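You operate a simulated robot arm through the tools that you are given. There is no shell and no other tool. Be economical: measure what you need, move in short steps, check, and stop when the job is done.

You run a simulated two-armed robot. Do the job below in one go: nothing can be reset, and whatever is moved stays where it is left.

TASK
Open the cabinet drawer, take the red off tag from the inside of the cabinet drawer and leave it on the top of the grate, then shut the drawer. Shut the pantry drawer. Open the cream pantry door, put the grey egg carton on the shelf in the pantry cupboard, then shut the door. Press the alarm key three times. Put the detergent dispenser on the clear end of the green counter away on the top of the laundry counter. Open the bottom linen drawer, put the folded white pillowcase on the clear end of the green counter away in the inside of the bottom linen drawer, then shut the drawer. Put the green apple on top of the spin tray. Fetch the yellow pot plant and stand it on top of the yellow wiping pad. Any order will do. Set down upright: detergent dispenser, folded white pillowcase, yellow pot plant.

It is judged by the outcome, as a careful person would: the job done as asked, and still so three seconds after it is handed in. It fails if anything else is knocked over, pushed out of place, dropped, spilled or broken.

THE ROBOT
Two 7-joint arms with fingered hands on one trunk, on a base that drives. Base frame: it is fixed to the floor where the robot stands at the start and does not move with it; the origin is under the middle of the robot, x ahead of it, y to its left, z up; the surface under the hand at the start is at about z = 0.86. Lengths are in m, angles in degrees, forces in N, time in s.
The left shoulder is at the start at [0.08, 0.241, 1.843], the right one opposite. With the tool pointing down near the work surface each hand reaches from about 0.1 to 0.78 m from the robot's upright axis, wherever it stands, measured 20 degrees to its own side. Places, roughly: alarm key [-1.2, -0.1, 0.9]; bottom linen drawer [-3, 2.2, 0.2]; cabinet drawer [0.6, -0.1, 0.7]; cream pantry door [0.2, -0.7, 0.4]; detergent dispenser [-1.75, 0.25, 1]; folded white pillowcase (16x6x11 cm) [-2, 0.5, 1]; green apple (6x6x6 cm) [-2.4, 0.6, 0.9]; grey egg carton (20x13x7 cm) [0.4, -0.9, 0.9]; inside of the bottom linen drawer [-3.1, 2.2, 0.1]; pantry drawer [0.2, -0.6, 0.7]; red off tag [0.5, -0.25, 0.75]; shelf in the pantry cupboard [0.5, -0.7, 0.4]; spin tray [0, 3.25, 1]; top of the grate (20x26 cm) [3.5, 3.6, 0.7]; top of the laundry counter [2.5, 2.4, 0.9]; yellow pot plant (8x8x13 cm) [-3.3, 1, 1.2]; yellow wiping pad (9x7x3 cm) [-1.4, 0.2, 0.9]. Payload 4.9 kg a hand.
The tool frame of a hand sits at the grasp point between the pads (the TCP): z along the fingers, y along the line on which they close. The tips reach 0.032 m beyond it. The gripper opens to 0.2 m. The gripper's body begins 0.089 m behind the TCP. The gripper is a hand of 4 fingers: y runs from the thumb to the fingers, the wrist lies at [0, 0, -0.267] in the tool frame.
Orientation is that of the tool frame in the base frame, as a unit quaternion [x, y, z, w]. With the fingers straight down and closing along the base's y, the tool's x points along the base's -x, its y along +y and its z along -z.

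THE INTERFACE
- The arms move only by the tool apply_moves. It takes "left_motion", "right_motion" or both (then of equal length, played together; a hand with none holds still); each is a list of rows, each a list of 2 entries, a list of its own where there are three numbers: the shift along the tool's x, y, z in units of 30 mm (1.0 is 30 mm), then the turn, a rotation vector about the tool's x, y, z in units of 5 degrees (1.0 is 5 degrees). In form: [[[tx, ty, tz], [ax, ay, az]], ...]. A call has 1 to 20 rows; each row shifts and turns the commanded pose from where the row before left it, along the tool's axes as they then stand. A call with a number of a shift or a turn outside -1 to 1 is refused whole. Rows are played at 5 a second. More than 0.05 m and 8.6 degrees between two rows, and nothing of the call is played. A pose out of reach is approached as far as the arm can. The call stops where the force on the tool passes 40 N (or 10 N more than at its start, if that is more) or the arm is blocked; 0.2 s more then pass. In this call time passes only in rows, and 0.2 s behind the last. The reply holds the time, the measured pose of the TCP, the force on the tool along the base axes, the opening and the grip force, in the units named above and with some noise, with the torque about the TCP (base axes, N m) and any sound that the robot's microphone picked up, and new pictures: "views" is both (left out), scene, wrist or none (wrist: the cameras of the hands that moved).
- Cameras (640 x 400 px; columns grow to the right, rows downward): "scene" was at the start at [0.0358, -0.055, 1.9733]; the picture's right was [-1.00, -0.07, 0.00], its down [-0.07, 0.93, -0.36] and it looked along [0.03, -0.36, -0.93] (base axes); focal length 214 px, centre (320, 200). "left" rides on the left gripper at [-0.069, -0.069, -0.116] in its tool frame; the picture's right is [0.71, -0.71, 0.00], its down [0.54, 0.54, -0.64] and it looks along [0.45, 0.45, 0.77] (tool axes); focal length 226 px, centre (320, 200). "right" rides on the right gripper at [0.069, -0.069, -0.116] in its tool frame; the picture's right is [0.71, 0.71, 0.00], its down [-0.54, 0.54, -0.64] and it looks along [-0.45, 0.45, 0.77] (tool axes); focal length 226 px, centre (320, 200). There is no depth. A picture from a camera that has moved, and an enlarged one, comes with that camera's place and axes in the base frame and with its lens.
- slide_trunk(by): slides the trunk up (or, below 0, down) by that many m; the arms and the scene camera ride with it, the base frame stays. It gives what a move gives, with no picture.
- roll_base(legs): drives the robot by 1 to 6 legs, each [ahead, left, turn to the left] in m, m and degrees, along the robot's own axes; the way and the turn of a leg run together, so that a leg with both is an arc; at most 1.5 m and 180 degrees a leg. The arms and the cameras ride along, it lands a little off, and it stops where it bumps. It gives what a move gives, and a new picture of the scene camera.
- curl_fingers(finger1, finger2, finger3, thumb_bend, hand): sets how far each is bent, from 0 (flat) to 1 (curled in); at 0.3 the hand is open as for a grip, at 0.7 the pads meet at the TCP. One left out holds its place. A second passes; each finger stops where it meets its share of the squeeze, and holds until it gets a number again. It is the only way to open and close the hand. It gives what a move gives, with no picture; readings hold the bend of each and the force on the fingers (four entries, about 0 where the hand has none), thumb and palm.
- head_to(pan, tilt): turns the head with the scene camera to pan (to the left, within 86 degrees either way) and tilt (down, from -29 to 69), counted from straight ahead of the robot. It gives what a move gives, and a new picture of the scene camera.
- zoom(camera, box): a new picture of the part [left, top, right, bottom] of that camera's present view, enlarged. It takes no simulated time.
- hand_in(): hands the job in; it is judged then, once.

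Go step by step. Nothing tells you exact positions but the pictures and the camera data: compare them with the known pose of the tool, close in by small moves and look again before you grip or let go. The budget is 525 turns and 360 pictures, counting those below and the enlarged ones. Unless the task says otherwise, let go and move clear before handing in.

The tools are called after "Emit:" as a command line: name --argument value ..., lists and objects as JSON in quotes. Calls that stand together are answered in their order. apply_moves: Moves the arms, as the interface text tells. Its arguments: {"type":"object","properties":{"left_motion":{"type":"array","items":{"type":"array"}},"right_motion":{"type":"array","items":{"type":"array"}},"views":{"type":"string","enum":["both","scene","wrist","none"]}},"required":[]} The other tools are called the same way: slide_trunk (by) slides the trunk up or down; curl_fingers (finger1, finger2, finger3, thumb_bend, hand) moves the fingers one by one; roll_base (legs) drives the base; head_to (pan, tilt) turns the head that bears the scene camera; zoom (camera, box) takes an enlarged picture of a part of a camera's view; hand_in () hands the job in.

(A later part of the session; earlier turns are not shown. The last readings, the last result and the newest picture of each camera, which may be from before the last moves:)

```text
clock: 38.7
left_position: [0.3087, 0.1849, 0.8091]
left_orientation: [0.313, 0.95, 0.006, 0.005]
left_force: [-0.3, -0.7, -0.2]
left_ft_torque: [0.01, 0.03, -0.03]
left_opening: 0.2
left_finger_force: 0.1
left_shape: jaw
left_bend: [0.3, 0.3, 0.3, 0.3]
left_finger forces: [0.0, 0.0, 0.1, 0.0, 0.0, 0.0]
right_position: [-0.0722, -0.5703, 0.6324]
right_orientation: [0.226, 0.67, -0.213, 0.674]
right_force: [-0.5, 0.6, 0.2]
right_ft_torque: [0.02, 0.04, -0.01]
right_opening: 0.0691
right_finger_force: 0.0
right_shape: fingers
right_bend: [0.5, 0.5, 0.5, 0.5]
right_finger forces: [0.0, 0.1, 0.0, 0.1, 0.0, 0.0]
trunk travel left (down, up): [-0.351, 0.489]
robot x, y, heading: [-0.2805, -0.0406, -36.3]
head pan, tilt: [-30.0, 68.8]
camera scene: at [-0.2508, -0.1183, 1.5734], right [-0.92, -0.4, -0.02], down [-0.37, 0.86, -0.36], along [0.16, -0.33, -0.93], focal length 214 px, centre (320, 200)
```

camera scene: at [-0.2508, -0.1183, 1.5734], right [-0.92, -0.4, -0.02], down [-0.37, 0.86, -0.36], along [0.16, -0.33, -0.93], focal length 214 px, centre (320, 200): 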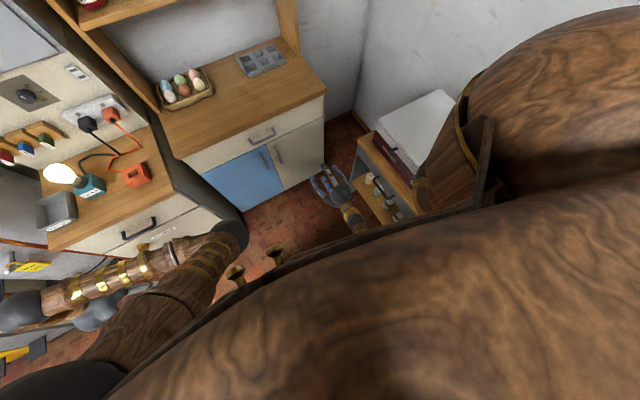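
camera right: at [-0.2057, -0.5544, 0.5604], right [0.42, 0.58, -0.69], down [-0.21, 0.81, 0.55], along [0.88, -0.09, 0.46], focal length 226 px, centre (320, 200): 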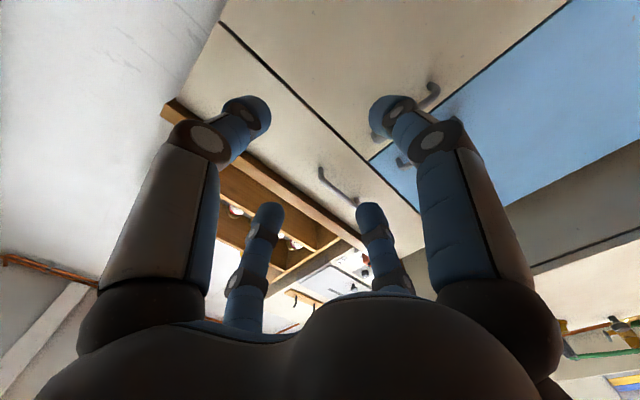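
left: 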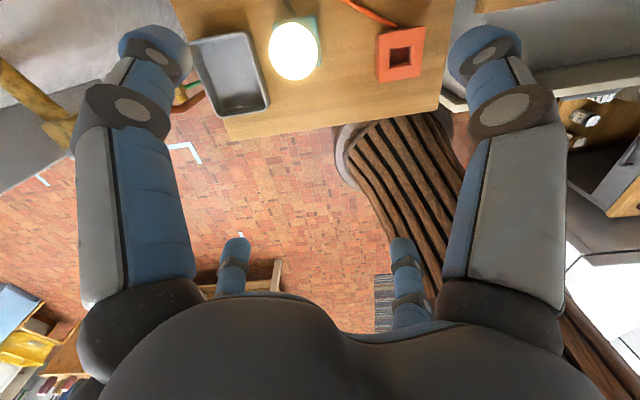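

The right elbow seems to press on the white box's table. I undo that lowering and move the base left again.

Emit:
apply_moves --right_motion '[[[-1, 0, 0], [0, 0, 0]], [[-1, 0, 0], [0, 0, 0]], [[-1, 0, 0], [0, 0, 0]], [[-1, 0, 0], [0, 0, 0]]]' --views "none"

Emit:
roll_base --legs '[[0.0, 0.2, 0]]'

Emit:
head_to --pan -40 --tilt 45

```text
clock: 39.7
left_position: [0.3198, 0.1913, 0.7991]
left_orientation: [0.313, 0.95, 0.0, 0.0]
left_force: [-0.2, -0.1, 0.4]
left_ft_torque: [0.03, 0.0, -0.04]
left_opening: 0.1999
left_finger_force: 0.1
left_shape: jaw
left_bend: [0.3, 0.3, 0.3, 0.3]
left_finger forces: [0.1, 0.1, 0.1, 0.0, 0.0, 0.0]
right_position: [-0.0647, -0.569, 0.7529]
right_orientation: [0.225, 0.674, -0.22, 0.668]
right_force: [-0.8, 0.1, -0.1]
right_ft_torque: [0.02, -0.02, -0.01]
right_opening: 0.0692
right_finger_force: 0.2
right_shape: fingers
right_bend: [0.5, 0.5, 0.5, 0.5]
right_finger forces: [0.0, 0.0, 0.1, 0.0, 0.0, 0.0]
trunk travel left (down, up): [-0.351, 0.489]
robot x, y, heading: [-0.2752, -0.0394, -36.5]
head pan, tilt: [-30.0, 68.8]
```

```text
clock: 41.3
left_position: [0.4383, 0.349, 0.7999]
left_orientation: [0.312, 0.95, 0.0, 0.001]
left_force: [-1.2, 0.4, -0.4]
left_ft_torque: [0.01, 0.01, 0.04]
left_opening: 0.1999
left_finger_force: 0.1
left_shape: jaw
left_bend: [0.3, 0.3, 0.3, 0.3]
left_finger forces: [0.1, 0.1, 0.0, 0.0, 0.1, 0.0]
right_position: [0.0544, -0.4097, 0.7527]
right_orientation: [0.225, 0.674, -0.221, 0.668]
right_force: [-0.4, -0.5, 0.1]
right_ft_torque: [-0.02, -0.02, -0.04]
right_opening: 0.0691
right_finger_force: 0.0
right_shape: fingers
right_bend: [0.5, 0.5, 0.5, 0.5]
right_finger forces: [0.1, 0.0, 0.0, 0.0, 0.0, 0.1]
trunk travel left (down, up): [-0.351, 0.489]
robot x, y, heading: [-0.1563, 0.1206, -36.6]
head pan, tilt: [-30.0, 68.8]
camera scene: at [-0.1093, 0.0538, 1.5733], right [-0.92, -0.4, 0.0], down [-0.37, 0.86, -0.36], along [0.14, -0.33, -0.93], focal length 214 px, centre (320, 200)
```

scene: 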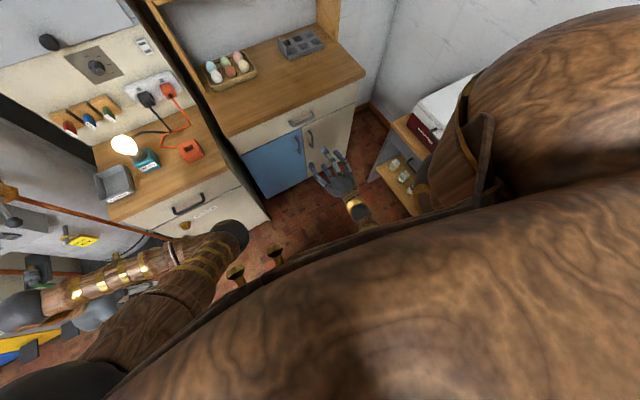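

```text
clock: 42.1
left_position: [0.4391, 0.3487, 0.7994]
left_orientation: [0.315, 0.949, 0.0, 0.0]
left_force: [-0.2, -0.4, -0.4]
left_ft_torque: [0.05, 0.0, 0.01]
left_opening: 0.1999
left_finger_force: 0.0
left_shape: jaw
left_bend: [0.3, 0.3, 0.3, 0.3]
left_finger forces: [0.0, 0.1, 0.0, 0.1, 0.1, 0.0]
right_position: [0.0544, -0.4095, 0.7523]
right_orientation: [0.224, 0.674, -0.22, 0.669]
right_force: [0.2, 0.4, 0.6]
right_ft_torque: [-0.02, -0.01, 0.02]
right_opening: 0.0692
right_finger_force: 0.1
right_shape: fingers
right_bend: [0.5, 0.5, 0.5, 0.5]
right_finger forces: [0.0, 0.0, 0.1, 0.0, 0.0, 0.0]
trunk travel left (down, up): [-0.351, 0.489]
robot x, y, heading: [-0.155, 0.1175, -36.3]
head pan, tilt: [-40.0, 45.0]
camera scene: at [-0.1132, 0.0253, 1.6021], right [-0.97, -0.23, 0.0], down [-0.16, 0.69, -0.71], along [0.16, -0.69, -0.71], focal length 214 px, centre (320, 200)
```

scene: 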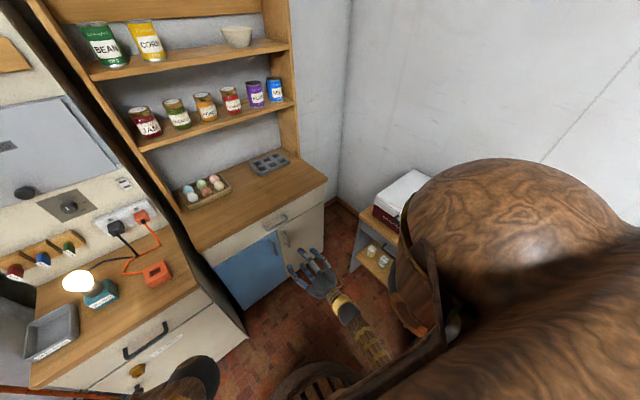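

The table and box look undisturbed. Now I bring the right hand in front of the door handle, moving ahead while lowering.

Emit:
apply_moves --right_motion '[[[0, -0.26, 1], [0, 0, 0]], [[0, -0.26, 1], [0, 0, 0]], [[0.8, -0.26, 0.8], [0, 0, 0]], [[0.9, -0.26, 0.8], [0, 0, 0]], [[0.9, -0.26, 0.8], [0, 0, 0]], [[0.9, 0, 0], [0, 0, 0]], [[0.9, 0, 0], [0, 0, 0]]]' --views "none"

Emit:
head_to --pan -15 --tilt 50

Emit:
zoom --camera "scene" --box '[240, 120, 440, 280]'

Emit:
zoom --camera "right" --box '[160, 0, 560, 250]'

```text
clock: 43.7
left_position: [0.4383, 0.3486, 0.7999]
left_orientation: [0.314, 0.949, 0.0, -0.001]
left_force: [-0.4, -0.3, -0.6]
left_ft_torque: [0.01, 0.02, -0.01]
left_opening: 0.1999
left_finger_force: 0.0
left_shape: jaw
left_bend: [0.3, 0.3, 0.3, 0.3]
left_finger forces: [0.0, 0.0, 0.1, 0.1, 0.0, 0.1]
right_position: [0.1363, -0.5184, 0.6193]
right_orientation: [0.225, 0.674, -0.221, 0.668]
right_force: [-0.5, 0.4, 0.3]
right_ft_torque: [-0.02, -0.01, 0.01]
right_opening: 0.0693
right_finger_force: 0.0
right_shape: fingers
right_bend: [0.5, 0.5, 0.5, 0.5]
right_finger forces: [0.1, 0.1, 0.0, 0.0, 0.0, 0.0]
trunk travel left (down, up): [-0.351, 0.489]
robot x, y, heading: [-0.1548, 0.1218, -36.7]
head pan, tilt: [-40.0, 45.0]
```

```text
clock: 44.6
left_position: [0.4381, 0.3497, 0.7979]
left_orientation: [0.313, 0.95, 0.0, -0.001]
left_force: [-0.4, 0.8, 0.0]
left_ft_torque: [0.0, -0.02, 0.01]
left_opening: 0.1997
left_finger_force: 0.0
left_shape: jaw
left_bend: [0.3, 0.3, 0.3, 0.3]
left_finger forces: [0.0, 0.1, 0.0, 0.0, 0.0, 0.1]
right_position: [0.1353, -0.5184, 0.6192]
right_orientation: [0.225, 0.673, -0.221, 0.669]
right_force: [0.1, -0.2, -0.7]
right_ft_torque: [-0.01, 0.04, -0.02]
right_opening: 0.0693
right_finger_force: 0.1
right_shape: fingers
right_bend: [0.5, 0.5, 0.5, 0.5]
right_finger forces: [0.0, 0.1, 0.1, 0.0, 0.0, 0.0]
trunk travel left (down, up): [-0.351, 0.489]
robot x, y, heading: [-0.1607, 0.1253, -36.6]
head pan, tilt: [-15.0, 50.0]
camera scene: at [-0.0838, 0.0443, 1.5953], right [-0.78, -0.62, 0.0], down [-0.48, 0.6, -0.64], along [0.4, -0.5, -0.77], focal length 214 px, centre (320, 200)
```

scene: 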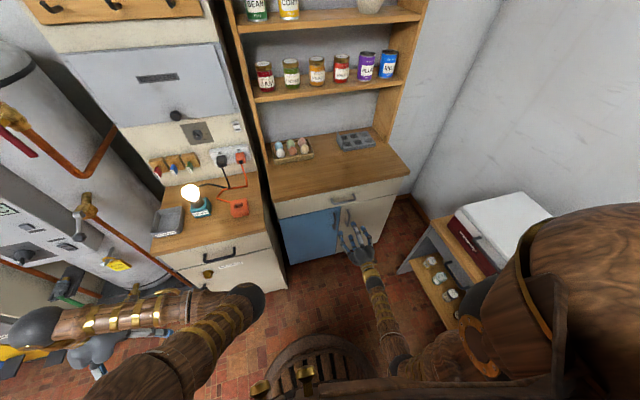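

```text
2.50 times, centred on (340, 200) of scene
camera zoom: at [-0.0838, 0.0443, 1.5953], right [-0.78, -0.62, 0.0], down [-0.48, 0.6, -0.64], along [0.4, -0.5, -0.77], focal length 536 px, centre (270, 200)
```

zoom: 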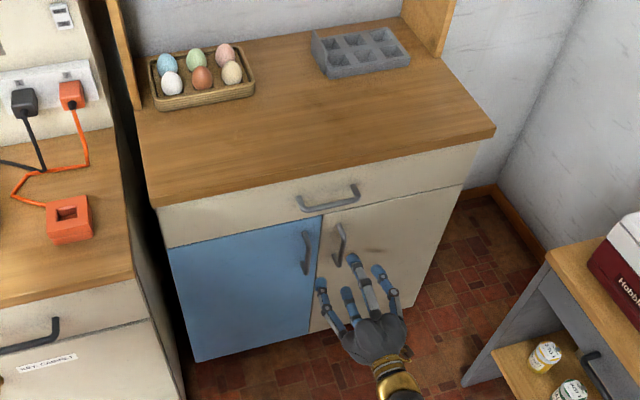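

```text
1.60 times, centred on (360, 125) of right
camera zoom: at [0.0008, -0.5036, 0.5522], right [0.42, 0.57, -0.7], down [-0.19, 0.81, 0.55], along [0.89, -0.1, 0.45], focal length 362 px, centre (256, 320)
```

zoom: 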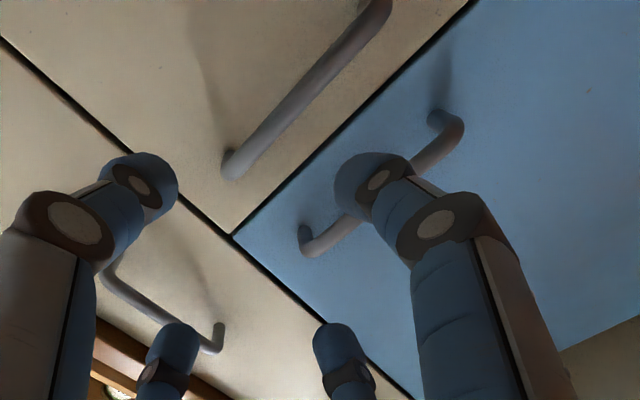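

Triangulated: door face about 0.80 ahead, cream handle at l≈-0.36, z 0.52–0.63. I line up and advance.

Emit:
apply_moves --right_motion '[[[0.75, -0.33, 0], [0, 0, 0]], [[0.75, -0.33, 0], [0, 0, 0]], [[0, 0, 1], [0, 0, 0]], [[0, 0, 1], [0, 0, 0]], [[0, 0, 1], [0, 0, 0]]]' --views "wrist"

Emit:
zoom --camera "scene" --box '[290, 170, 410, 270]'

```text
clock: 45.8
left_position: [0.4376, 0.3479, 0.8]
left_orientation: [0.315, 0.949, 0.0, 0.001]
left_force: [-0.1, 1.1, 0.2]
left_ft_torque: [0.01, 0.0, 0.01]
left_opening: 0.1997
left_finger_force: 0.0
left_shape: jaw
left_bend: [0.3, 0.3, 0.3, 0.3]
left_finger forces: [0.0, 0.0, 0.0, 0.1, 0.0, 0.1]
right_position: [0.189, -0.5855, 0.5699]
right_orientation: [0.229, 0.675, -0.221, 0.666]
right_force: [-32.3, 27.0, 0.4]
right_ft_torque: [1.58, 1.92, -0.04]
right_opening: 0.0678
right_finger_force: 20.6
right_shape: fingers
right_bend: [0.49, 0.5, 0.5, 0.5]
right_finger forces: [40.9, 0.0, 0.0, 0.0, 0.1, 0.0]
trunk travel left (down, up): [-0.351, 0.489]
robot x, y, heading: [-0.1566, 0.1238, -36.6]
head pan, tilt: [-15.0, 50.0]
camera right: at [0.0529, -0.5689, 0.5019], right [0.42, 0.57, -0.7], down [-0.18, 0.81, 0.56], along [0.89, -0.1, 0.44], focal length 226 px, centre (320, 200)
```

right: 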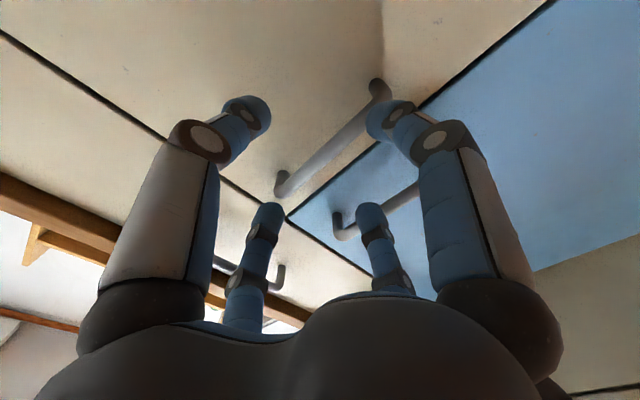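

```text
4.00 times, centred on (350, 220) of scene
camera zoom: at [-0.0871, 0.0467, 1.5954], right [-0.79, -0.62, 0.0], down [-0.47, 0.6, -0.64], along [0.4, -0.51, -0.76], focal length 858 px, centre (200, 120)
```

zoom: 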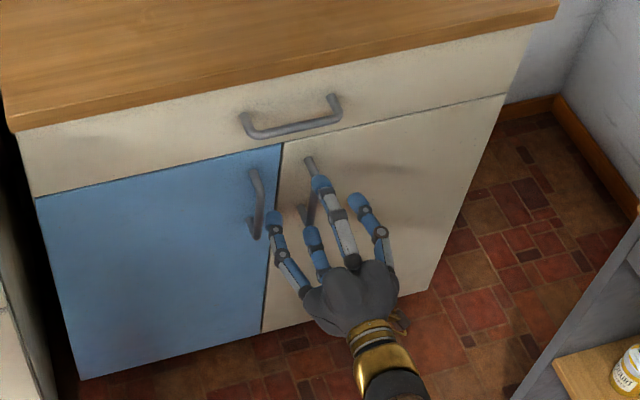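

The hand has a radial four-finger layout; the upper finger struck the bar. I back off, spread the upper and lower fingers, and keep the side pair for gripping.

Emit:
apply_moves --right_motion '[[[0, 0, -1], [0, 0, 0]], [[0, 0, -1], [0, 0, 0]]]' --views "none"

Emit:
curl_fingers --hand "right" --finger1 0.2 --finger3 0.2

Emit:
zoom --camera "right" --box '[0, 0, 640, 400]'

Emit:
zoom --camera "scene" --box '[290, 170, 410, 270]'

```text
clock: 46.4
left_position: [0.437, 0.3499, 0.7988]
left_orientation: [0.313, 0.95, 0.0, 0.0]
left_force: [0.8, 0.4, 0.4]
left_ft_torque: [-0.01, 0.0, -0.01]
left_opening: 0.2001
left_finger_force: 0.1
left_shape: jaw
left_bend: [0.3, 0.3, 0.3, 0.3]
left_finger forces: [0.0, 0.0, 0.0, 0.1, 0.0, 0.1]
right_position: [0.1476, -0.5523, 0.5757]
right_orientation: [0.223, 0.673, -0.221, 0.67]
right_force: [-1.5, -0.5, 0.0]
right_ft_torque: [0.03, 0.02, 0.02]
right_opening: 0.0697
right_finger_force: 0.0
right_shape: fingers
right_bend: [0.5, 0.5, 0.5, 0.5]
right_finger forces: [0.0, 0.0, 0.0, 0.0, 0.0, 0.0]
trunk travel left (down, up): [-0.351, 0.489]
robot x, y, heading: [-0.157, 0.1222, -36.6]
head pan, tilt: [-15.0, 50.0]
```

```text
clock: 47.4
left_position: [0.4391, 0.3491, 0.7993]
left_orientation: [0.314, 0.949, 0.001, 0.001]
left_force: [0.9, -0.9, -0.7]
left_ft_torque: [0.01, -0.01, 0.01]
left_opening: 0.1997
left_finger_force: 0.0
left_shape: jaw
left_bend: [0.3, 0.3, 0.3, 0.3]
left_finger forces: [0.0, 0.0, 0.0, 0.0, 0.0, 0.0]
right_position: [0.146, -0.5525, 0.5729]
right_orientation: [0.224, 0.673, -0.221, 0.669]
right_force: [-0.6, -0.3, -0.1]
right_ft_torque: [0.01, 0.0, 0.0]
right_opening: 0.1245
right_finger_force: 0.1
right_shape: fingers
right_bend: [0.2, 0.5, 0.2, 0.5]
right_finger forces: [0.0, 0.0, 0.0, 0.0, 0.1, 0.1]
trunk travel left (down, up): [-0.351, 0.489]
robot x, y, heading: [-0.1582, 0.1208, -36.6]
head pan, tilt: [-15.0, 50.0]
```

```text
1.00 times, centred on (320, 200) of right (not enlarged: the box is as wide or as high as the picture)
camera zoom: at [0.0123, -0.5368, 0.5062], right [0.42, 0.57, -0.7], down [-0.19, 0.81, 0.55], along [0.89, -0.1, 0.45], focal length 226 px, centre (320, 200)
```

zoom: 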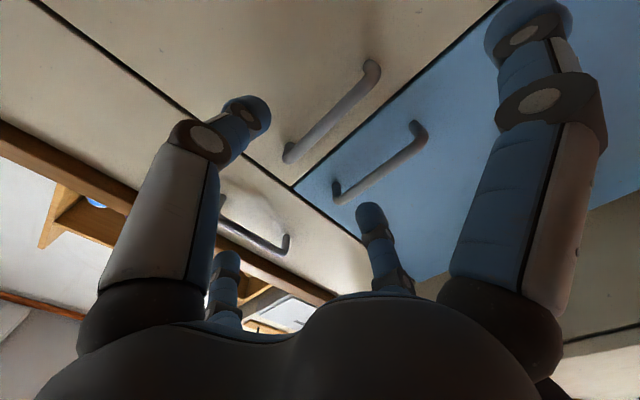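

```text
4.00 times, centred on (350, 220) of scene
camera zoom: at [-0.084, 0.0447, 1.5953], right [-0.78, -0.62, 0.0], down [-0.48, 0.6, -0.64], along [0.4, -0.5, -0.77], focal length 858 px, centre (200, 120)
```

zoom: 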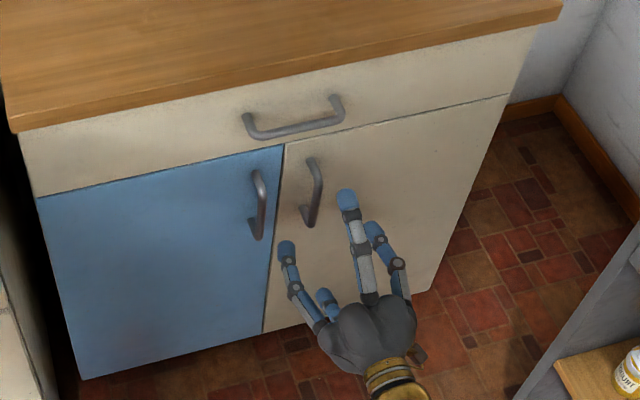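

Emit:
apply_moves --right_motion '[[[0, 0, 1], [0, 0, 0]], [[0, 0, 1], [0, 0, 0]], [[0, 0, 1], [0, 0, 0]], [[0, 0, 0.5], [0, 0, 0]]]' --views "wrist"

Emit:
zoom --camera "scene" --box '[290, 170, 410, 270]'

```text
clock: 48.4
left_position: [0.4385, 0.3475, 0.8005]
left_orientation: [0.316, 0.949, 0.0, 0.0]
left_force: [-0.1, 0.1, 0.7]
left_ft_torque: [-0.04, 0.0, 0.0]
left_opening: 0.2
left_finger_force: 0.1
left_shape: jaw
left_bend: [0.3, 0.3, 0.3, 0.3]
left_finger forces: [0.1, 0.1, 0.1, 0.0, 0.0, 0.0]
right_position: [0.2216, -0.6098, 0.5705]
right_orientation: [0.23, 0.675, -0.22, 0.666]
right_force: [-8.7, 0.3, 2.7]
right_ft_torque: [0.12, -0.15, 0.35]
right_opening: 0.1247
right_finger_force: 5.0
right_shape: fingers
right_bend: [0.2, 0.52, 0.2, 0.5]
right_finger forces: [0.0, 10.0, 0.0, 0.0, 0.1, 0.1]
right hand out of reach, approached as far as the arm can: row 4
trunk travel left (down, up): [-0.351, 0.489]
robot x, y, heading: [-0.1584, 0.125, -36.6]
head pan, tilt: [-15.0, 50.0]
stopped in row 4 (right hand): the force on the tool passed its limit at 52 N (the readings are from after the stop); the commanded pose is now the measured one
camera right: at [0.0855, -0.5936, 0.5029], right [0.42, 0.58, -0.7], down [-0.18, 0.81, 0.56], along [0.89, -0.11, 0.45], focal length 226 px, centre (320, 200)
```

right: 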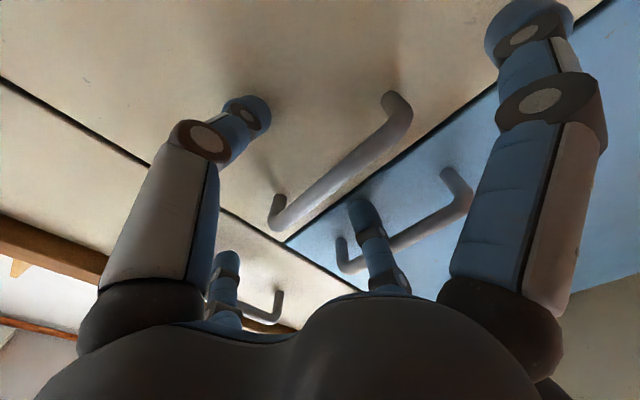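

```text
4.00 times, centred on (350, 220) of scene
camera zoom: at [-0.0858, 0.0447, 1.5954], right [-0.79, -0.62, 0.0], down [-0.47, 0.6, -0.64], along [0.4, -0.51, -0.77], focal length 858 px, centre (200, 120)
```

zoom: 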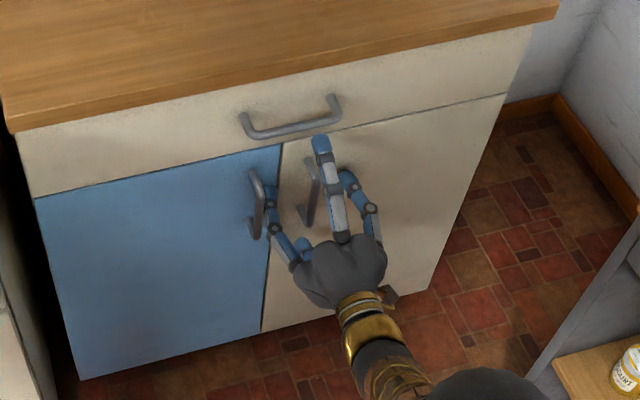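

Emit:
curl_fingers --hand "right" --finger2 0.75 --thumb_bend 0.75

Emit:
zoom --camera "scene" --box '[290, 170, 410, 270]'

Emit:
zoom --camera "right" --box '[160, 0, 560, 250]'

```text
clock: 49.4
left_position: [0.4385, 0.3469, 0.8004]
left_orientation: [0.315, 0.949, 0.0, 0.0]
left_force: [-0.1, -0.4, -0.7]
left_ft_torque: [0.01, 0.01, 0.0]
left_opening: 0.2001
left_finger_force: 0.1
left_shape: jaw
left_bend: [0.3, 0.3, 0.3, 0.3]
left_finger forces: [0.1, 0.0, 0.0, 0.1, 0.0, 0.0]
right_position: [0.2217, -0.611, 0.5698]
right_orientation: [0.227, 0.676, -0.219, 0.666]
right_force: [-0.7, -4.6, -0.3]
right_ft_torque: [0.0, 0.0, 0.01]
right_opening: 0.1105
right_finger_force: 0.0
right_shape: fingers
right_bend: [0.2, 0.74, 0.2, 0.71]
right_finger forces: [0.1, 0.0, 0.0, 0.0, 0.0, 0.0]
trunk travel left (down, up): [-0.351, 0.489]
robot x, y, heading: [-0.159, 0.1238, -36.8]
head pan, tilt: [-15.0, 50.0]
```

```text
4.00 times, centred on (350, 220) of scene
camera zoom: at [-0.0845, 0.0439, 1.5952], right [-0.78, -0.62, 0.0], down [-0.47, 0.6, -0.64], along [0.4, -0.5, -0.77], focal length 858 px, centre (200, 120)
```

zoom: 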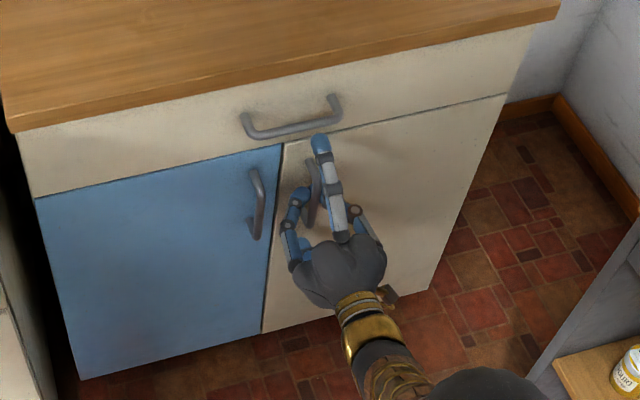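

```text
1.60 times, centred on (360, 125) of right
camera zoom: at [0.0871, -0.5936, 0.5025], right [0.42, 0.58, -0.7], down [-0.18, 0.81, 0.56], along [0.89, -0.1, 0.45], focal length 362 px, centre (256, 320)
```

zoom: 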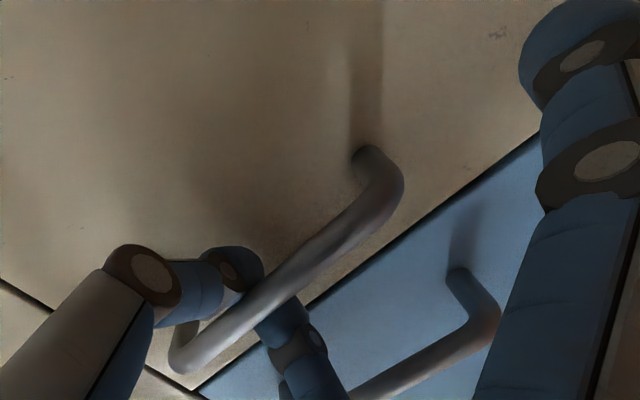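

The fingers have curled behind the bar like a hook. I pull gently.

Emit:
apply_moves --right_motion '[[[0, 0, -0.6], [0, 0, 0]], [[0, 0, -0.6], [0, 0, 0]], [[0, 0, -0.6], [0, 0, 0]], [[0, 0, -0.6], [0, 0, 0]], [[0, 0, -0.6], [0, 0, 0]]]' --views "scene"

Emit:
zoom --camera "scene" --box '[290, 170, 410, 270]'

```text
clock: 50.6
left_position: [0.4387, 0.3455, 0.8007]
left_orientation: [0.315, 0.949, 0.001, -0.001]
left_force: [0.3, 0.6, -0.8]
left_ft_torque: [-0.02, 0.0, -0.04]
left_opening: 0.1999
left_finger_force: 0.1
left_shape: jaw
left_bend: [0.3, 0.3, 0.3, 0.3]
left_finger forces: [0.1, 0.1, 0.0, 0.0, 0.0, 0.1]
right_position: [0.1481, -0.5596, 0.5712]
right_orientation: [0.231, 0.674, -0.221, 0.665]
right_force: [-8.0, -32.3, -2.9]
right_ft_torque: [0.1, -0.01, -0.02]
right_opening: 0.1144
right_finger_force: 17.0
right_shape: fingers
right_bend: [0.2, 0.75, 0.2, 0.63]
right_finger forces: [0.0, 0.0, 0.0, 0.0, 33.4, 0.0]
trunk travel left (down, up): [-0.351, 0.489]
robot x, y, heading: [-0.1611, 0.1224, -36.4]
head pan, tilt: [-15.0, 50.0]
camera scene: at [-0.0853, 0.0413, 1.5951], right [-0.79, -0.62, 0.0], down [-0.47, 0.6, -0.64], along [0.4, -0.5, -0.77], focal length 214 px, centre (320, 200)
```

scene: 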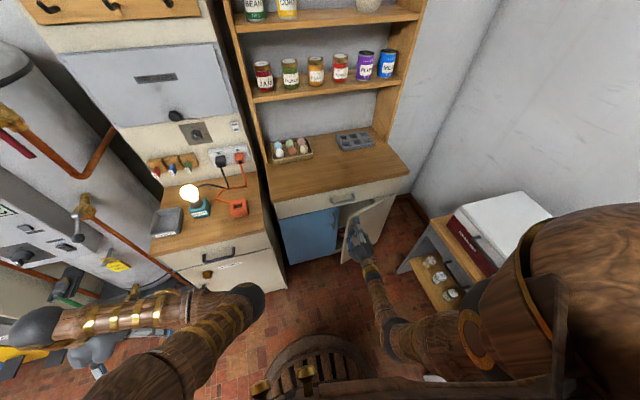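

```text
4.00 times, centred on (350, 220) of scene
camera zoom: at [-0.0853, 0.0413, 1.5951], right [-0.79, -0.62, 0.0], down [-0.47, 0.6, -0.64], along [0.4, -0.5, -0.77], focal length 858 px, centre (200, 120)
```

zoom: 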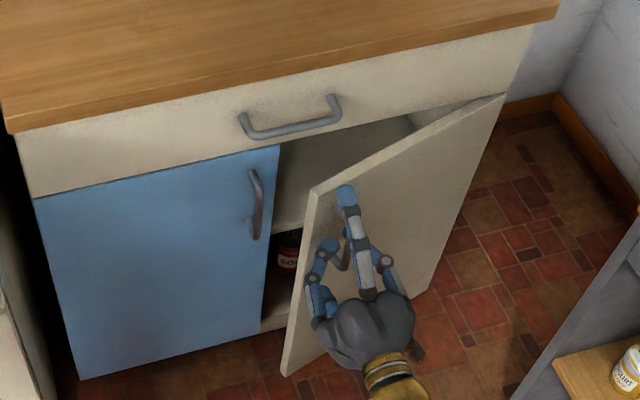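

The door swings freely. I continue along its arc, turning the hand with it.

Emit:
apply_moves --right_motion '[[[0, -0.4, -0.78], [-1, 0, 0]], [[0, -0.35, -0.78], [-1, 0, 0]], [[0, -0.3, -0.78], [-1, 0, 0]], [[0, -0.285, -0.78], [-1, 0, 0]], [[0, -0.285, -0.78], [-1, 0, 0]], [[0, -0.285, -0.78], [-1, 0, 0]]]' --views "scene"

```text
clock: 52.0
left_position: [0.4398, 0.3458, 0.7984]
left_orientation: [0.314, 0.95, 0.001, 0.0]
left_force: [-0.1, -0.4, 0.3]
left_ft_torque: [0.01, -0.03, -0.02]
left_opening: 0.1999
left_finger_force: 0.1
left_shape: jaw
left_bend: [0.3, 0.3, 0.3, 0.3]
left_finger forces: [0.0, 0.0, 0.1, 0.0, 0.0, 0.0]
right_position: [-0.001, -0.5542, 0.5696]
right_orientation: [0.05, 0.709, -0.039, 0.702]
right_force: [8.0, -38.4, -1.9]
right_ft_torque: [0.09, 0.03, -0.09]
right_opening: 0.1165
right_finger_force: 19.9
right_shape: fingers
right_bend: [0.2, 0.75, 0.2, 0.61]
right_finger forces: [0.0, 0.0, 0.0, 0.1, 39.2, 0.0]
trunk travel left (down, up): [-0.351, 0.489]
robot x, y, heading: [-0.1539, 0.1195, -36.8]
head pan, tilt: [-15.0, 50.0]
camera scene: at [-0.0843, 0.0395, 1.595], right [-0.78, -0.62, 0.0], down [-0.48, 0.6, -0.64], along [0.4, -0.5, -0.77], focal length 214 px, centre (320, 200)
```

scene: 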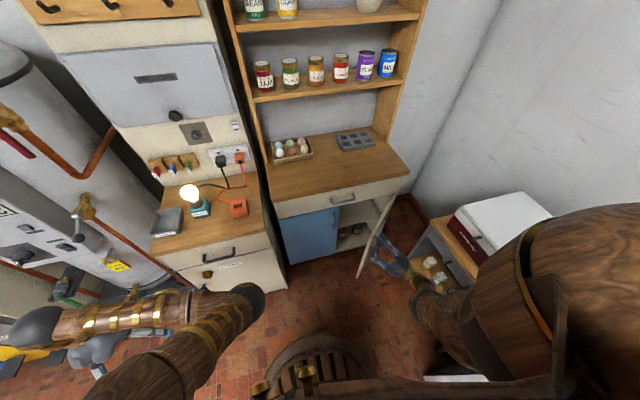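

Emit:
curl_fingers --hand "right" --finger2 0.3 --thumb_bend 0.3

Emit:
apply_moves --right_motion '[[[0, 0, -1], [0, 0, 0]], [[0, 0, -1], [0, 0, 0]]]' --views "scene"

Emit:
zoom --camera "scene" --box '[290, 170, 450, 300]'

```text
clock: 53.0
left_position: [0.439, 0.3483, 0.7992]
left_orientation: [0.314, 0.949, 0.0, 0.0]
left_force: [0.6, 1.0, -0.5]
left_ft_torque: [0.03, -0.03, 0.01]
left_opening: 0.2
left_finger_force: 0.1
left_shape: jaw
left_bend: [0.3, 0.3, 0.3, 0.3]
left_finger forces: [0.0, 0.1, 0.1, 0.0, 0.0, 0.0]
right_position: [-0.0003, -0.5487, 0.571]
right_orientation: [0.047, 0.709, -0.036, 0.702]
right_force: [0.0, 0.4, 1.3]
right_ft_torque: [0.02, 0.02, -0.03]
right_opening: 0.1514
right_finger_force: 0.1
right_shape: fingers
right_bend: [0.2, 0.3, 0.2, 0.3]
right_finger forces: [0.1, 0.0, 0.0, 0.1, 0.0, 0.0]
trunk travel left (down, up): [-0.351, 0.489]
robot x, y, heading: [-0.1559, 0.1242, -36.5]
head pan, tilt: [-15.0, 50.0]
```

```text
clock: 53.6
left_position: [0.439, 0.3479, 0.7994]
left_orientation: [0.315, 0.949, 0.0, 0.001]
left_force: [-1.2, -0.6, -0.2]
left_ft_torque: [0.02, 0.0, 0.01]
left_opening: 0.1999
left_finger_force: 0.1
left_shape: jaw
left_bend: [0.3, 0.3, 0.3, 0.3]
left_finger forces: [0.1, 0.0, 0.1, 0.0, 0.0, 0.0]
right_position: [-0.0596, -0.5409, 0.5734]
right_orientation: [0.049, 0.709, -0.038, 0.702]
right_force: [0.4, -0.2, 0.5]
right_ft_torque: [-0.01, -0.02, -0.02]
right_opening: 0.1514
right_finger_force: 0.0
right_shape: fingers
right_bend: [0.2, 0.3, 0.2, 0.3]
right_finger forces: [0.0, 0.0, 0.0, 0.1, 0.0, 0.0]
trunk travel left (down, up): [-0.351, 0.489]
robot x, y, heading: [-0.1577, 0.1218, -36.6]
head pan, tilt: [-15.0, 50.0]
camera scene: at [-0.0849, 0.0441, 1.5953], right [-0.78, -0.62, 0.0], down [-0.47, 0.6, -0.64], along [0.4, -0.5, -0.77], focal length 214 px, centre (320, 200)
```

scene: 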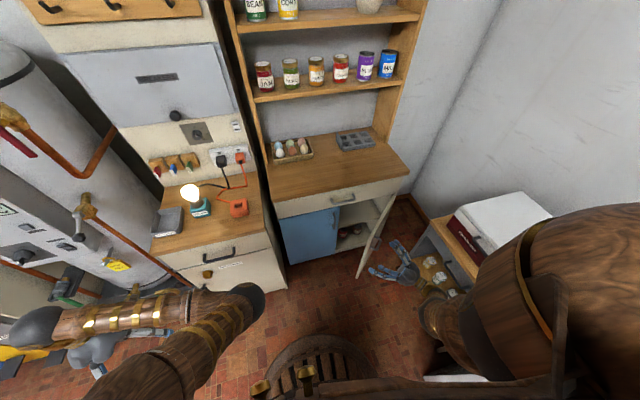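

```text
3.08 times, centred on (370, 235) of scene
camera zoom: at [-0.0849, 0.0441, 1.5953], right [-0.78, -0.62, 0.0], down [-0.47, 0.6, -0.64], along [0.4, -0.5, -0.77], focal length 660 px, centre (166, 92)
```

zoom: 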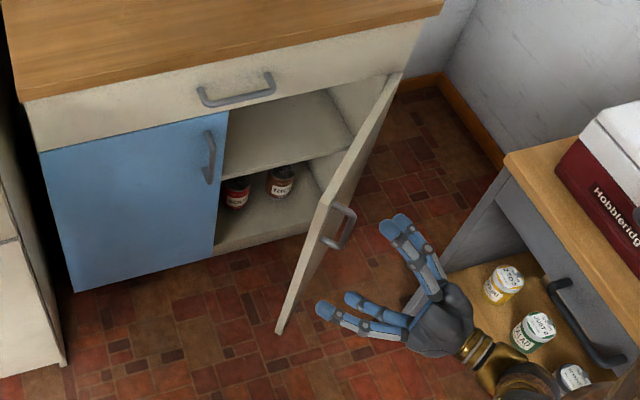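

I fold the fingers and bring the hand round the door's free edge to its inner side.

Emit:
curl_fingers --hand "right" --finger1 0.65 --finger2 0.65 --finger3 0.65 --thumb_bend 0.65

Emit:
apply_moves --right_motion '[[[0, 0.45, -0.75], [0, 0, 0]], [[0, 0.45, -0.75], [0, 0, 0]], [[0, 0.45, -0.75], [0, 0, 0]], [[0, 0.95, 0.5], [1, 0, 0]], [[0, 1, 0.4], [1, 0, 0]], [[0, 1, 0.4], [1, 0, 0]], [[0, 1, 0.3], [1, 0, 0]], [[0, 1, 0.2], [1, 0, 0]], [[0, 1, 0.1], [1, 0, 0]]]' --views "scene"

Emit:
zoom --camera "scene" --box '[290, 170, 450, 300]'

```text
clock: 54.6
left_position: [0.4394, 0.3467, 0.7989]
left_orientation: [0.315, 0.949, 0.0, 0.0]
left_force: [-0.2, -0.6, 0.0]
left_ft_torque: [-0.03, 0.0, 0.02]
left_opening: 0.2001
left_finger_force: 0.2
left_shape: jaw
left_bend: [0.3, 0.3, 0.3, 0.3]
left_finger forces: [0.0, 0.1, 0.1, 0.0, 0.0, 0.1]
right_position: [-0.0602, -0.5406, 0.5738]
right_orientation: [0.047, 0.709, -0.037, 0.702]
right_force: [-0.2, 0.6, -1.1]
right_ft_torque: [-0.02, -0.01, -0.02]
right_opening: 0.0158
right_finger_force: 0.0
right_shape: fingers
right_bend: [0.65, 0.65, 0.65, 0.65]
right_finger forces: [0.0, 0.1, 0.0, 0.0, 0.1, 0.0]
trunk travel left (down, up): [-0.351, 0.489]
robot x, y, heading: [-0.1602, 0.1194, -36.6]
head pan, tilt: [-15.0, 50.0]
```

```text
clock: 56.8
left_position: [0.4433, 0.3415, 0.7977]
left_orientation: [0.314, 0.949, 0.005, -0.006]
left_force: [0.1, 0.8, 0.1]
left_ft_torque: [-0.12, -0.03, 0.01]
left_opening: 0.1999
left_finger_force: 0.0
left_shape: jaw
left_bend: [0.3, 0.3, 0.3, 0.3]
left_finger forces: [0.0, 0.1, 0.0, 0.1, 0.1, 0.0]
right_position: [0.008, -0.4349, 0.607]
right_orientation: [0.196, 0.659, -0.256, 0.68]
right_force: [0.2, 0.3, 1.5]
right_ft_torque: [0.03, 0.04, -0.01]
right_opening: 0.0157
right_finger_force: 0.0
right_shape: fingers
right_bend: [0.65, 0.65, 0.65, 0.65]
right_finger forces: [0.0, 0.0, 0.0, 0.0, 0.0, 0.1]
trunk travel left (down, up): [-0.351, 0.489]
robot x, y, heading: [-0.1561, 0.1209, -36.8]
head pan, tilt: [-15.0, 50.0]
stopped in row 9 (right hand): the arm was blocked; the commanded pose is now the measured one
camera scene: at [-0.0719, 0.0291, 1.5951], right [-0.78, -0.62, 0.0], down [-0.48, 0.61, -0.63], along [0.39, -0.5, -0.78], focal length 214 px, centre (320, 200)
```

scene: 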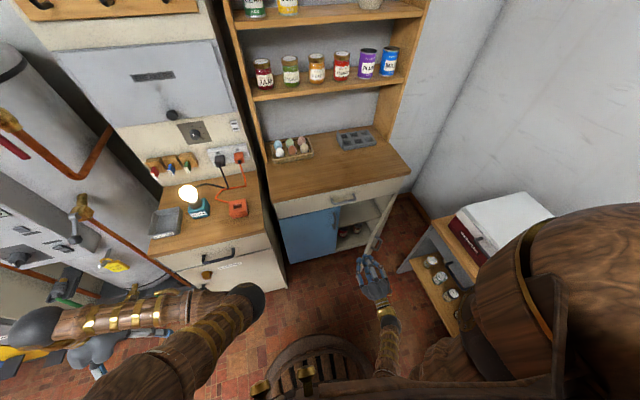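

```text
3.08 times, centred on (370, 235) of scene
camera zoom: at [-0.0719, 0.0291, 1.5951], right [-0.78, -0.62, 0.0], down [-0.48, 0.61, -0.63], along [0.39, -0.5, -0.78], focal length 660 px, centre (166, 92)
```

zoom: 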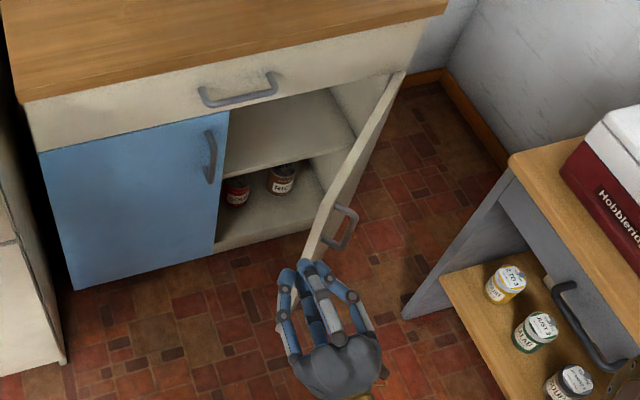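

Emit:
apply_moves --right_motion '[[[0, 0.5, 0.5], [0, 0, 0]], [[0, 0.6, 0.8], [0, 0, 0]], [[0, 0.5, 1], [0, 0, 0]], [[0, 0, 1], [0, 0, 0]], [[0, 0, 1], [0, 0, 0]]]' --views "none"

Emit:
zoom --camera "scene" --box '[290, 170, 450, 300]'

```text
clock: 58.0
left_position: [0.4388, 0.3474, 0.7997]
left_orientation: [0.315, 0.949, 0.0, -0.001]
left_force: [-0.2, 0.7, -0.3]
left_ft_torque: [0.0, 0.02, 0.01]
left_opening: 0.1998
left_finger_force: 0.0
left_shape: jaw
left_bend: [0.3, 0.3, 0.3, 0.3]
left_finger forces: [0.0, 0.1, 0.1, 0.1, 0.1, 0.0]
right_position: [0.1334, -0.4589, 0.6109]
right_orientation: [0.197, 0.658, -0.252, 0.682]
right_force: [0.1, 0.3, 0.8]
right_ft_torque: [-0.01, 0.01, 0.0]
right_opening: 0.0158
right_finger_force: 0.0
right_shape: fingers
right_bend: [0.65, 0.65, 0.65, 0.65]
right_finger forces: [0.0, 0.0, 0.0, 0.1, 0.0, 0.0]
trunk travel left (down, up): [-0.351, 0.489]
robot x, y, heading: [-0.156, 0.1234, -36.5]
head pan, tilt: [-15.0, 50.0]
```

```text
3.08 times, centred on (370, 235) of scene
camera zoom: at [-0.0854, 0.0447, 1.5953], right [-0.78, -0.62, 0.0], down [-0.47, 0.6, -0.64], along [0.4, -0.5, -0.77], focal length 660 px, centre (166, 92)
```

zoom: 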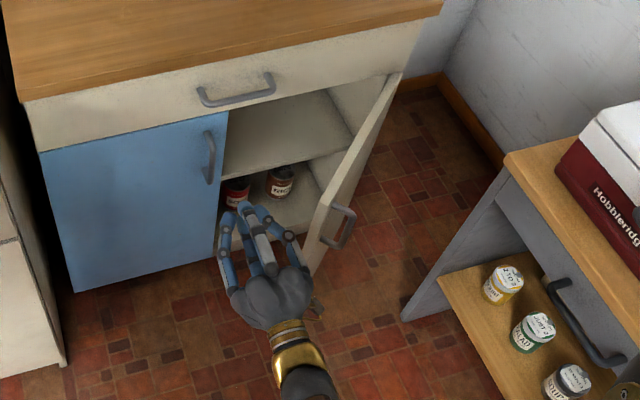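

Emit:
apply_moves --right_motion '[[[0, 0, 1], [0, 0, 0]], [[0, -1, 0.5], [0, 0, 0]], [[0, -1, 0], [0, 0, 0]], [[0, -1, 0], [0, 0, 0]], [[0, -1, 0], [0, 0, 0]], [[0, -1, 0], [0, 0, 0]], [[0, -1, 0], [0, 0, 0]], [[0, -1, 0], [0, 0, 0]]]' --views "scene"

Emit:
zoom --camera "scene" --box '[290, 170, 450, 300]'

```text
clock: 59.1
left_position: [0.4388, 0.348, 0.7989]
left_orientation: [0.315, 0.949, 0.001, 0.0]
left_force: [0.3, 0.6, 0.2]
left_ft_torque: [0.0, -0.01, -0.02]
left_opening: 0.2
left_finger_force: 0.0
left_shape: jaw
left_bend: [0.3, 0.3, 0.3, 0.3]
left_finger forces: [0.0, 0.0, 0.1, 0.0, 0.0, 0.0]
right_position: [0.1072, -0.5572, 0.6131]
right_orientation: [0.198, 0.661, -0.249, 0.68]
right_force: [0.0, -1.2, -0.2]
right_ft_torque: [0.02, -0.01, 0.0]
right_opening: 0.0156
right_finger_force: 0.1
right_shape: fingers
right_bend: [0.65, 0.65, 0.65, 0.65]
right_finger forces: [0.0, 0.0, 0.0, 0.0, 0.0, 0.1]
trunk travel left (down, up): [-0.351, 0.489]
robot x, y, heading: [-0.1597, 0.12, -36.5]
head pan, tilt: [-15.0, 50.0]
stopped in row 5 (right hand): the force on the tool passed its limit at 69 N (the readings are from after the stop); the commanded pose is now the measured one
camera scene: at [-0.0853, 0.0454, 1.5951], right [-0.79, -0.62, 0.0], down [-0.47, 0.6, -0.64], along [0.4, -0.5, -0.77], focal length 214 px, centre (320, 200)
```

scene: 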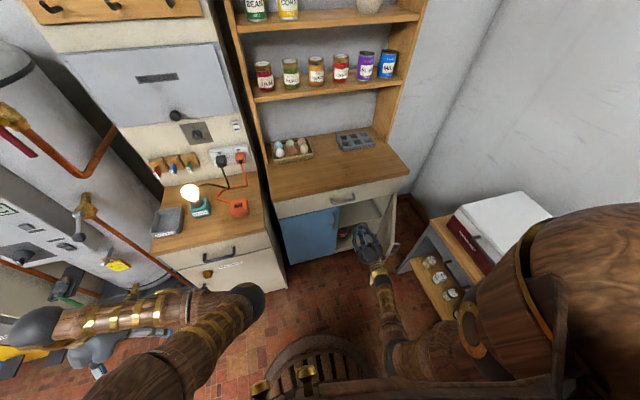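

```text
3.08 times, centred on (370, 235) of scene
camera zoom: at [-0.0853, 0.0454, 1.5951], right [-0.79, -0.62, 0.0], down [-0.47, 0.6, -0.64], along [0.4, -0.5, -0.77], focal length 660 px, centre (166, 92)
```

zoom: 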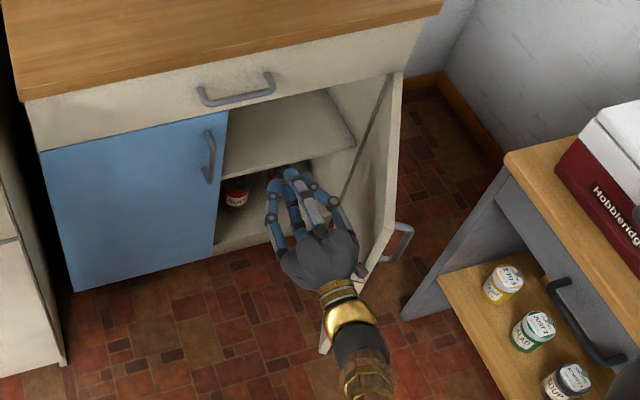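

Emit:
apply_moves --right_motion '[[[0, -0.4, 0], [0, 0, 0]], [[0, -0.4, 0], [0, 0, 0]], [[0, -0.4, 0], [0, 0, 0]], [[0, -0.4, 0], [0, 0, 0]], [[0, -0.4, 0], [0, 0, 0]], [[0, -0.4, 0], [0, 0, 0]], [[0, -0.4, 0], [0, 0, 0]], [[0, -0.4, 0], [0, 0, 0]]]' --views "none"

Emit:
zoom --camera "scene" --box '[290, 170, 450, 300]'

```text
clock: 60.9
left_position: [0.439, 0.3476, 0.7989]
left_orientation: [0.315, 0.949, 0.0, 0.001]
left_force: [0.4, 0.2, -0.5]
left_ft_torque: [-0.02, 0.03, -0.01]
left_opening: 0.2
left_finger_force: 0.1
left_shape: jaw
left_bend: [0.3, 0.3, 0.3, 0.3]
left_finger forces: [0.0, 0.0, 0.0, 0.1, 0.0, 0.0]
right_position: [0.0481, -0.6352, 0.6195]
right_orientation: [0.199, 0.66, -0.25, 0.68]
right_force: [-0.1, 0.2, -0.2]
right_ft_torque: [-0.01, -0.01, 0.0]
right_opening: 0.0158
right_finger_force: 0.1
right_shape: fingers
right_bend: [0.65, 0.65, 0.65, 0.65]
right_finger forces: [0.1, 0.0, 0.1, 0.1, 0.0, 0.0]
trunk travel left (down, up): [-0.351, 0.489]
robot x, y, heading: [-0.1562, 0.1212, -36.8]
head pan, tilt: [-15.0, 50.0]
```

```text
3.08 times, centred on (370, 235) of scene
camera zoom: at [-0.0846, 0.0443, 1.5952], right [-0.79, -0.62, 0.0], down [-0.47, 0.6, -0.64], along [0.4, -0.5, -0.77], focal length 660 px, centre (166, 92)
```

zoom: 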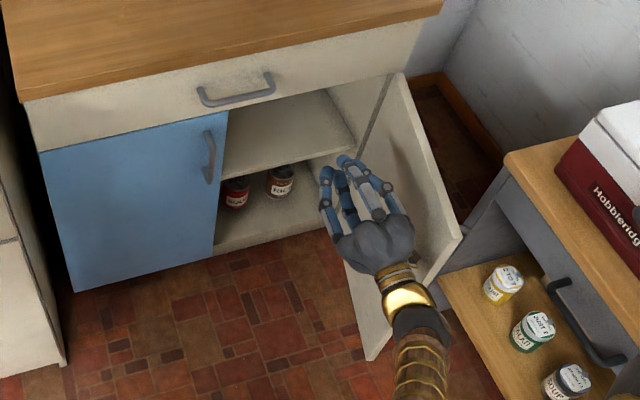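

The door is open past 90°. I withdraw the hand to the left and raise the trunk to go for the carton on the counter.

Emit:
apply_moves --right_motion '[[[0, 1, 0], [0, 0, 0]], [[0, 1, 0], [0, 0, 0]], [[0, 1, -0.5], [0, 0, 0]], [[0, 1, -0.5], [0, 0, 0]], [[-0.5, 1, -1], [0, 0, 0]], [[-0.5, 0, -1], [0, 0, 0]]]' --views "none"

Emit:
slide_trunk --by 0.4

Emit:
curl_fingers --hand "right" --finger1 0.3 --finger2 0.3 --finger3 0.3 --thumb_bend 0.3

Emit:
roll_base --legs '[[0.15, 0, 0]]'

```text
clock: 62.3
left_position: [0.44, 0.3468, 0.7983]
left_orientation: [0.315, 0.949, 0.0, 0.0]
left_force: [-0.5, 0.6, -0.1]
left_ft_torque: [0.01, 0.0, 0.03]
left_opening: 0.1998
left_finger_force: 0.1
left_shape: jaw
left_bend: [0.3, 0.3, 0.3, 0.3]
left_finger forces: [0.1, 0.0, 0.0, 0.0, 0.1, 0.0]
right_position: [0.0674, -0.4581, 0.6379]
right_orientation: [0.199, 0.66, -0.25, 0.68]
right_force: [-0.2, -0.1, -0.2]
right_ft_torque: [-0.04, 0.03, 0.01]
right_opening: 0.0157
right_finger_force: 0.1
right_shape: fingers
right_bend: [0.65, 0.65, 0.65, 0.65]
right_finger forces: [0.0, 0.0, 0.0, 0.1, 0.1, 0.0]
trunk travel left (down, up): [-0.351, 0.489]
robot x, y, heading: [-0.1613, 0.1203, -36.6]
head pan, tilt: [-15.0, 50.0]
```

```text
clock: 66.2
left_position: [0.4395, 0.3473, 1.1979]
left_orientation: [0.315, 0.949, 0.0, 0.0]
left_force: [-0.3, 0.8, 0.4]
left_ft_torque: [0.0, -0.01, -0.02]
left_opening: 0.2001
left_finger_force: 0.0
left_shape: jaw
left_bend: [0.3, 0.3, 0.3, 0.3]
left_finger forces: [0.1, 0.0, 0.0, 0.0, 0.1, 0.1]
right_position: [0.0669, -0.4575, 1.0359]
right_orientation: [0.199, 0.661, -0.249, 0.68]
right_force: [0.8, 0.5, -1.0]
right_ft_torque: [0.03, 0.0, 0.0]
right_opening: 0.0158
right_finger_force: 0.0
right_shape: fingers
right_bend: [0.65, 0.65, 0.65, 0.65]
right_finger forces: [0.1, 0.0, 0.0, 0.0, 0.0, 0.0]
trunk travel left (down, up): [-0.751, 0.089]
robot x, y, heading: [-0.1591, 0.1213, -36.8]
head pan, tilt: [-15.0, 50.0]
```

```text
clock: 67.2
left_position: [0.4393, 0.3471, 1.1988]
left_orientation: [0.315, 0.949, 0.0, 0.0]
left_force: [-0.5, 0.2, 0.0]
left_ft_torque: [0.01, -0.03, -0.01]
left_opening: 0.2
left_finger_force: 0.0
left_shape: jaw
left_bend: [0.3, 0.3, 0.3, 0.3]
left_finger forces: [0.0, 0.1, 0.0, 0.0, 0.0, 0.0]
right_position: [0.0674, -0.4593, 1.0364]
right_orientation: [0.199, 0.661, -0.25, 0.68]
right_force: [-0.8, 0.0, 0.0]
right_ft_torque: [0.01, 0.0, -0.03]
right_opening: 0.1398
right_finger_force: 0.1
right_shape: fingers
right_bend: [0.3, 0.3, 0.3, 0.3]
right_finger forces: [0.1, 0.1, 0.0, 0.0, 0.1, 0.0]
trunk travel left (down, up): [-0.751, 0.089]
robot x, y, heading: [-0.1564, 0.1259, -36.8]
head pan, tilt: [-15.0, 50.0]
```

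```text
clock: 68.5
left_position: [0.5569, 0.259, 1.2008]
left_orientation: [0.315, 0.949, -0.001, 0.0]
left_force: [0.2, 0.5, 0.0]
left_ft_torque: [-0.03, 0.01, 0.0]
left_opening: 0.1998
left_finger_force: 0.0
left_shape: jaw
left_bend: [0.3, 0.3, 0.3, 0.3]
left_finger forces: [0.1, 0.0, 0.1, 0.0, 0.1, 0.1]
right_position: [0.1849, -0.5467, 1.0389]
right_orientation: [0.199, 0.66, -0.25, 0.68]
right_force: [-0.4, -0.8, -0.4]
right_ft_torque: [-0.01, 0.0, -0.03]
right_opening: 0.1395
right_finger_force: 0.0
right_shape: fingers
right_bend: [0.3, 0.3, 0.3, 0.3]
right_finger forces: [0.0, 0.0, 0.0, 0.1, 0.0, 0.0]
trunk travel left (down, up): [-0.751, 0.089]
robot x, y, heading: [-0.0364, 0.0343, -36.7]
head pan, tilt: [-15.0, 50.0]
camera scene: at [0.0316, -0.0421, 1.9955], right [-0.79, -0.62, 0.0], down [-0.47, 0.6, -0.64], along [0.4, -0.51, -0.76], focal length 214 px, centre (320, 200)
```

scene: 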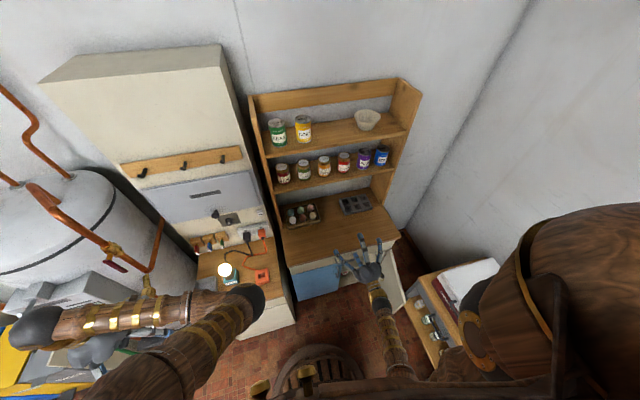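

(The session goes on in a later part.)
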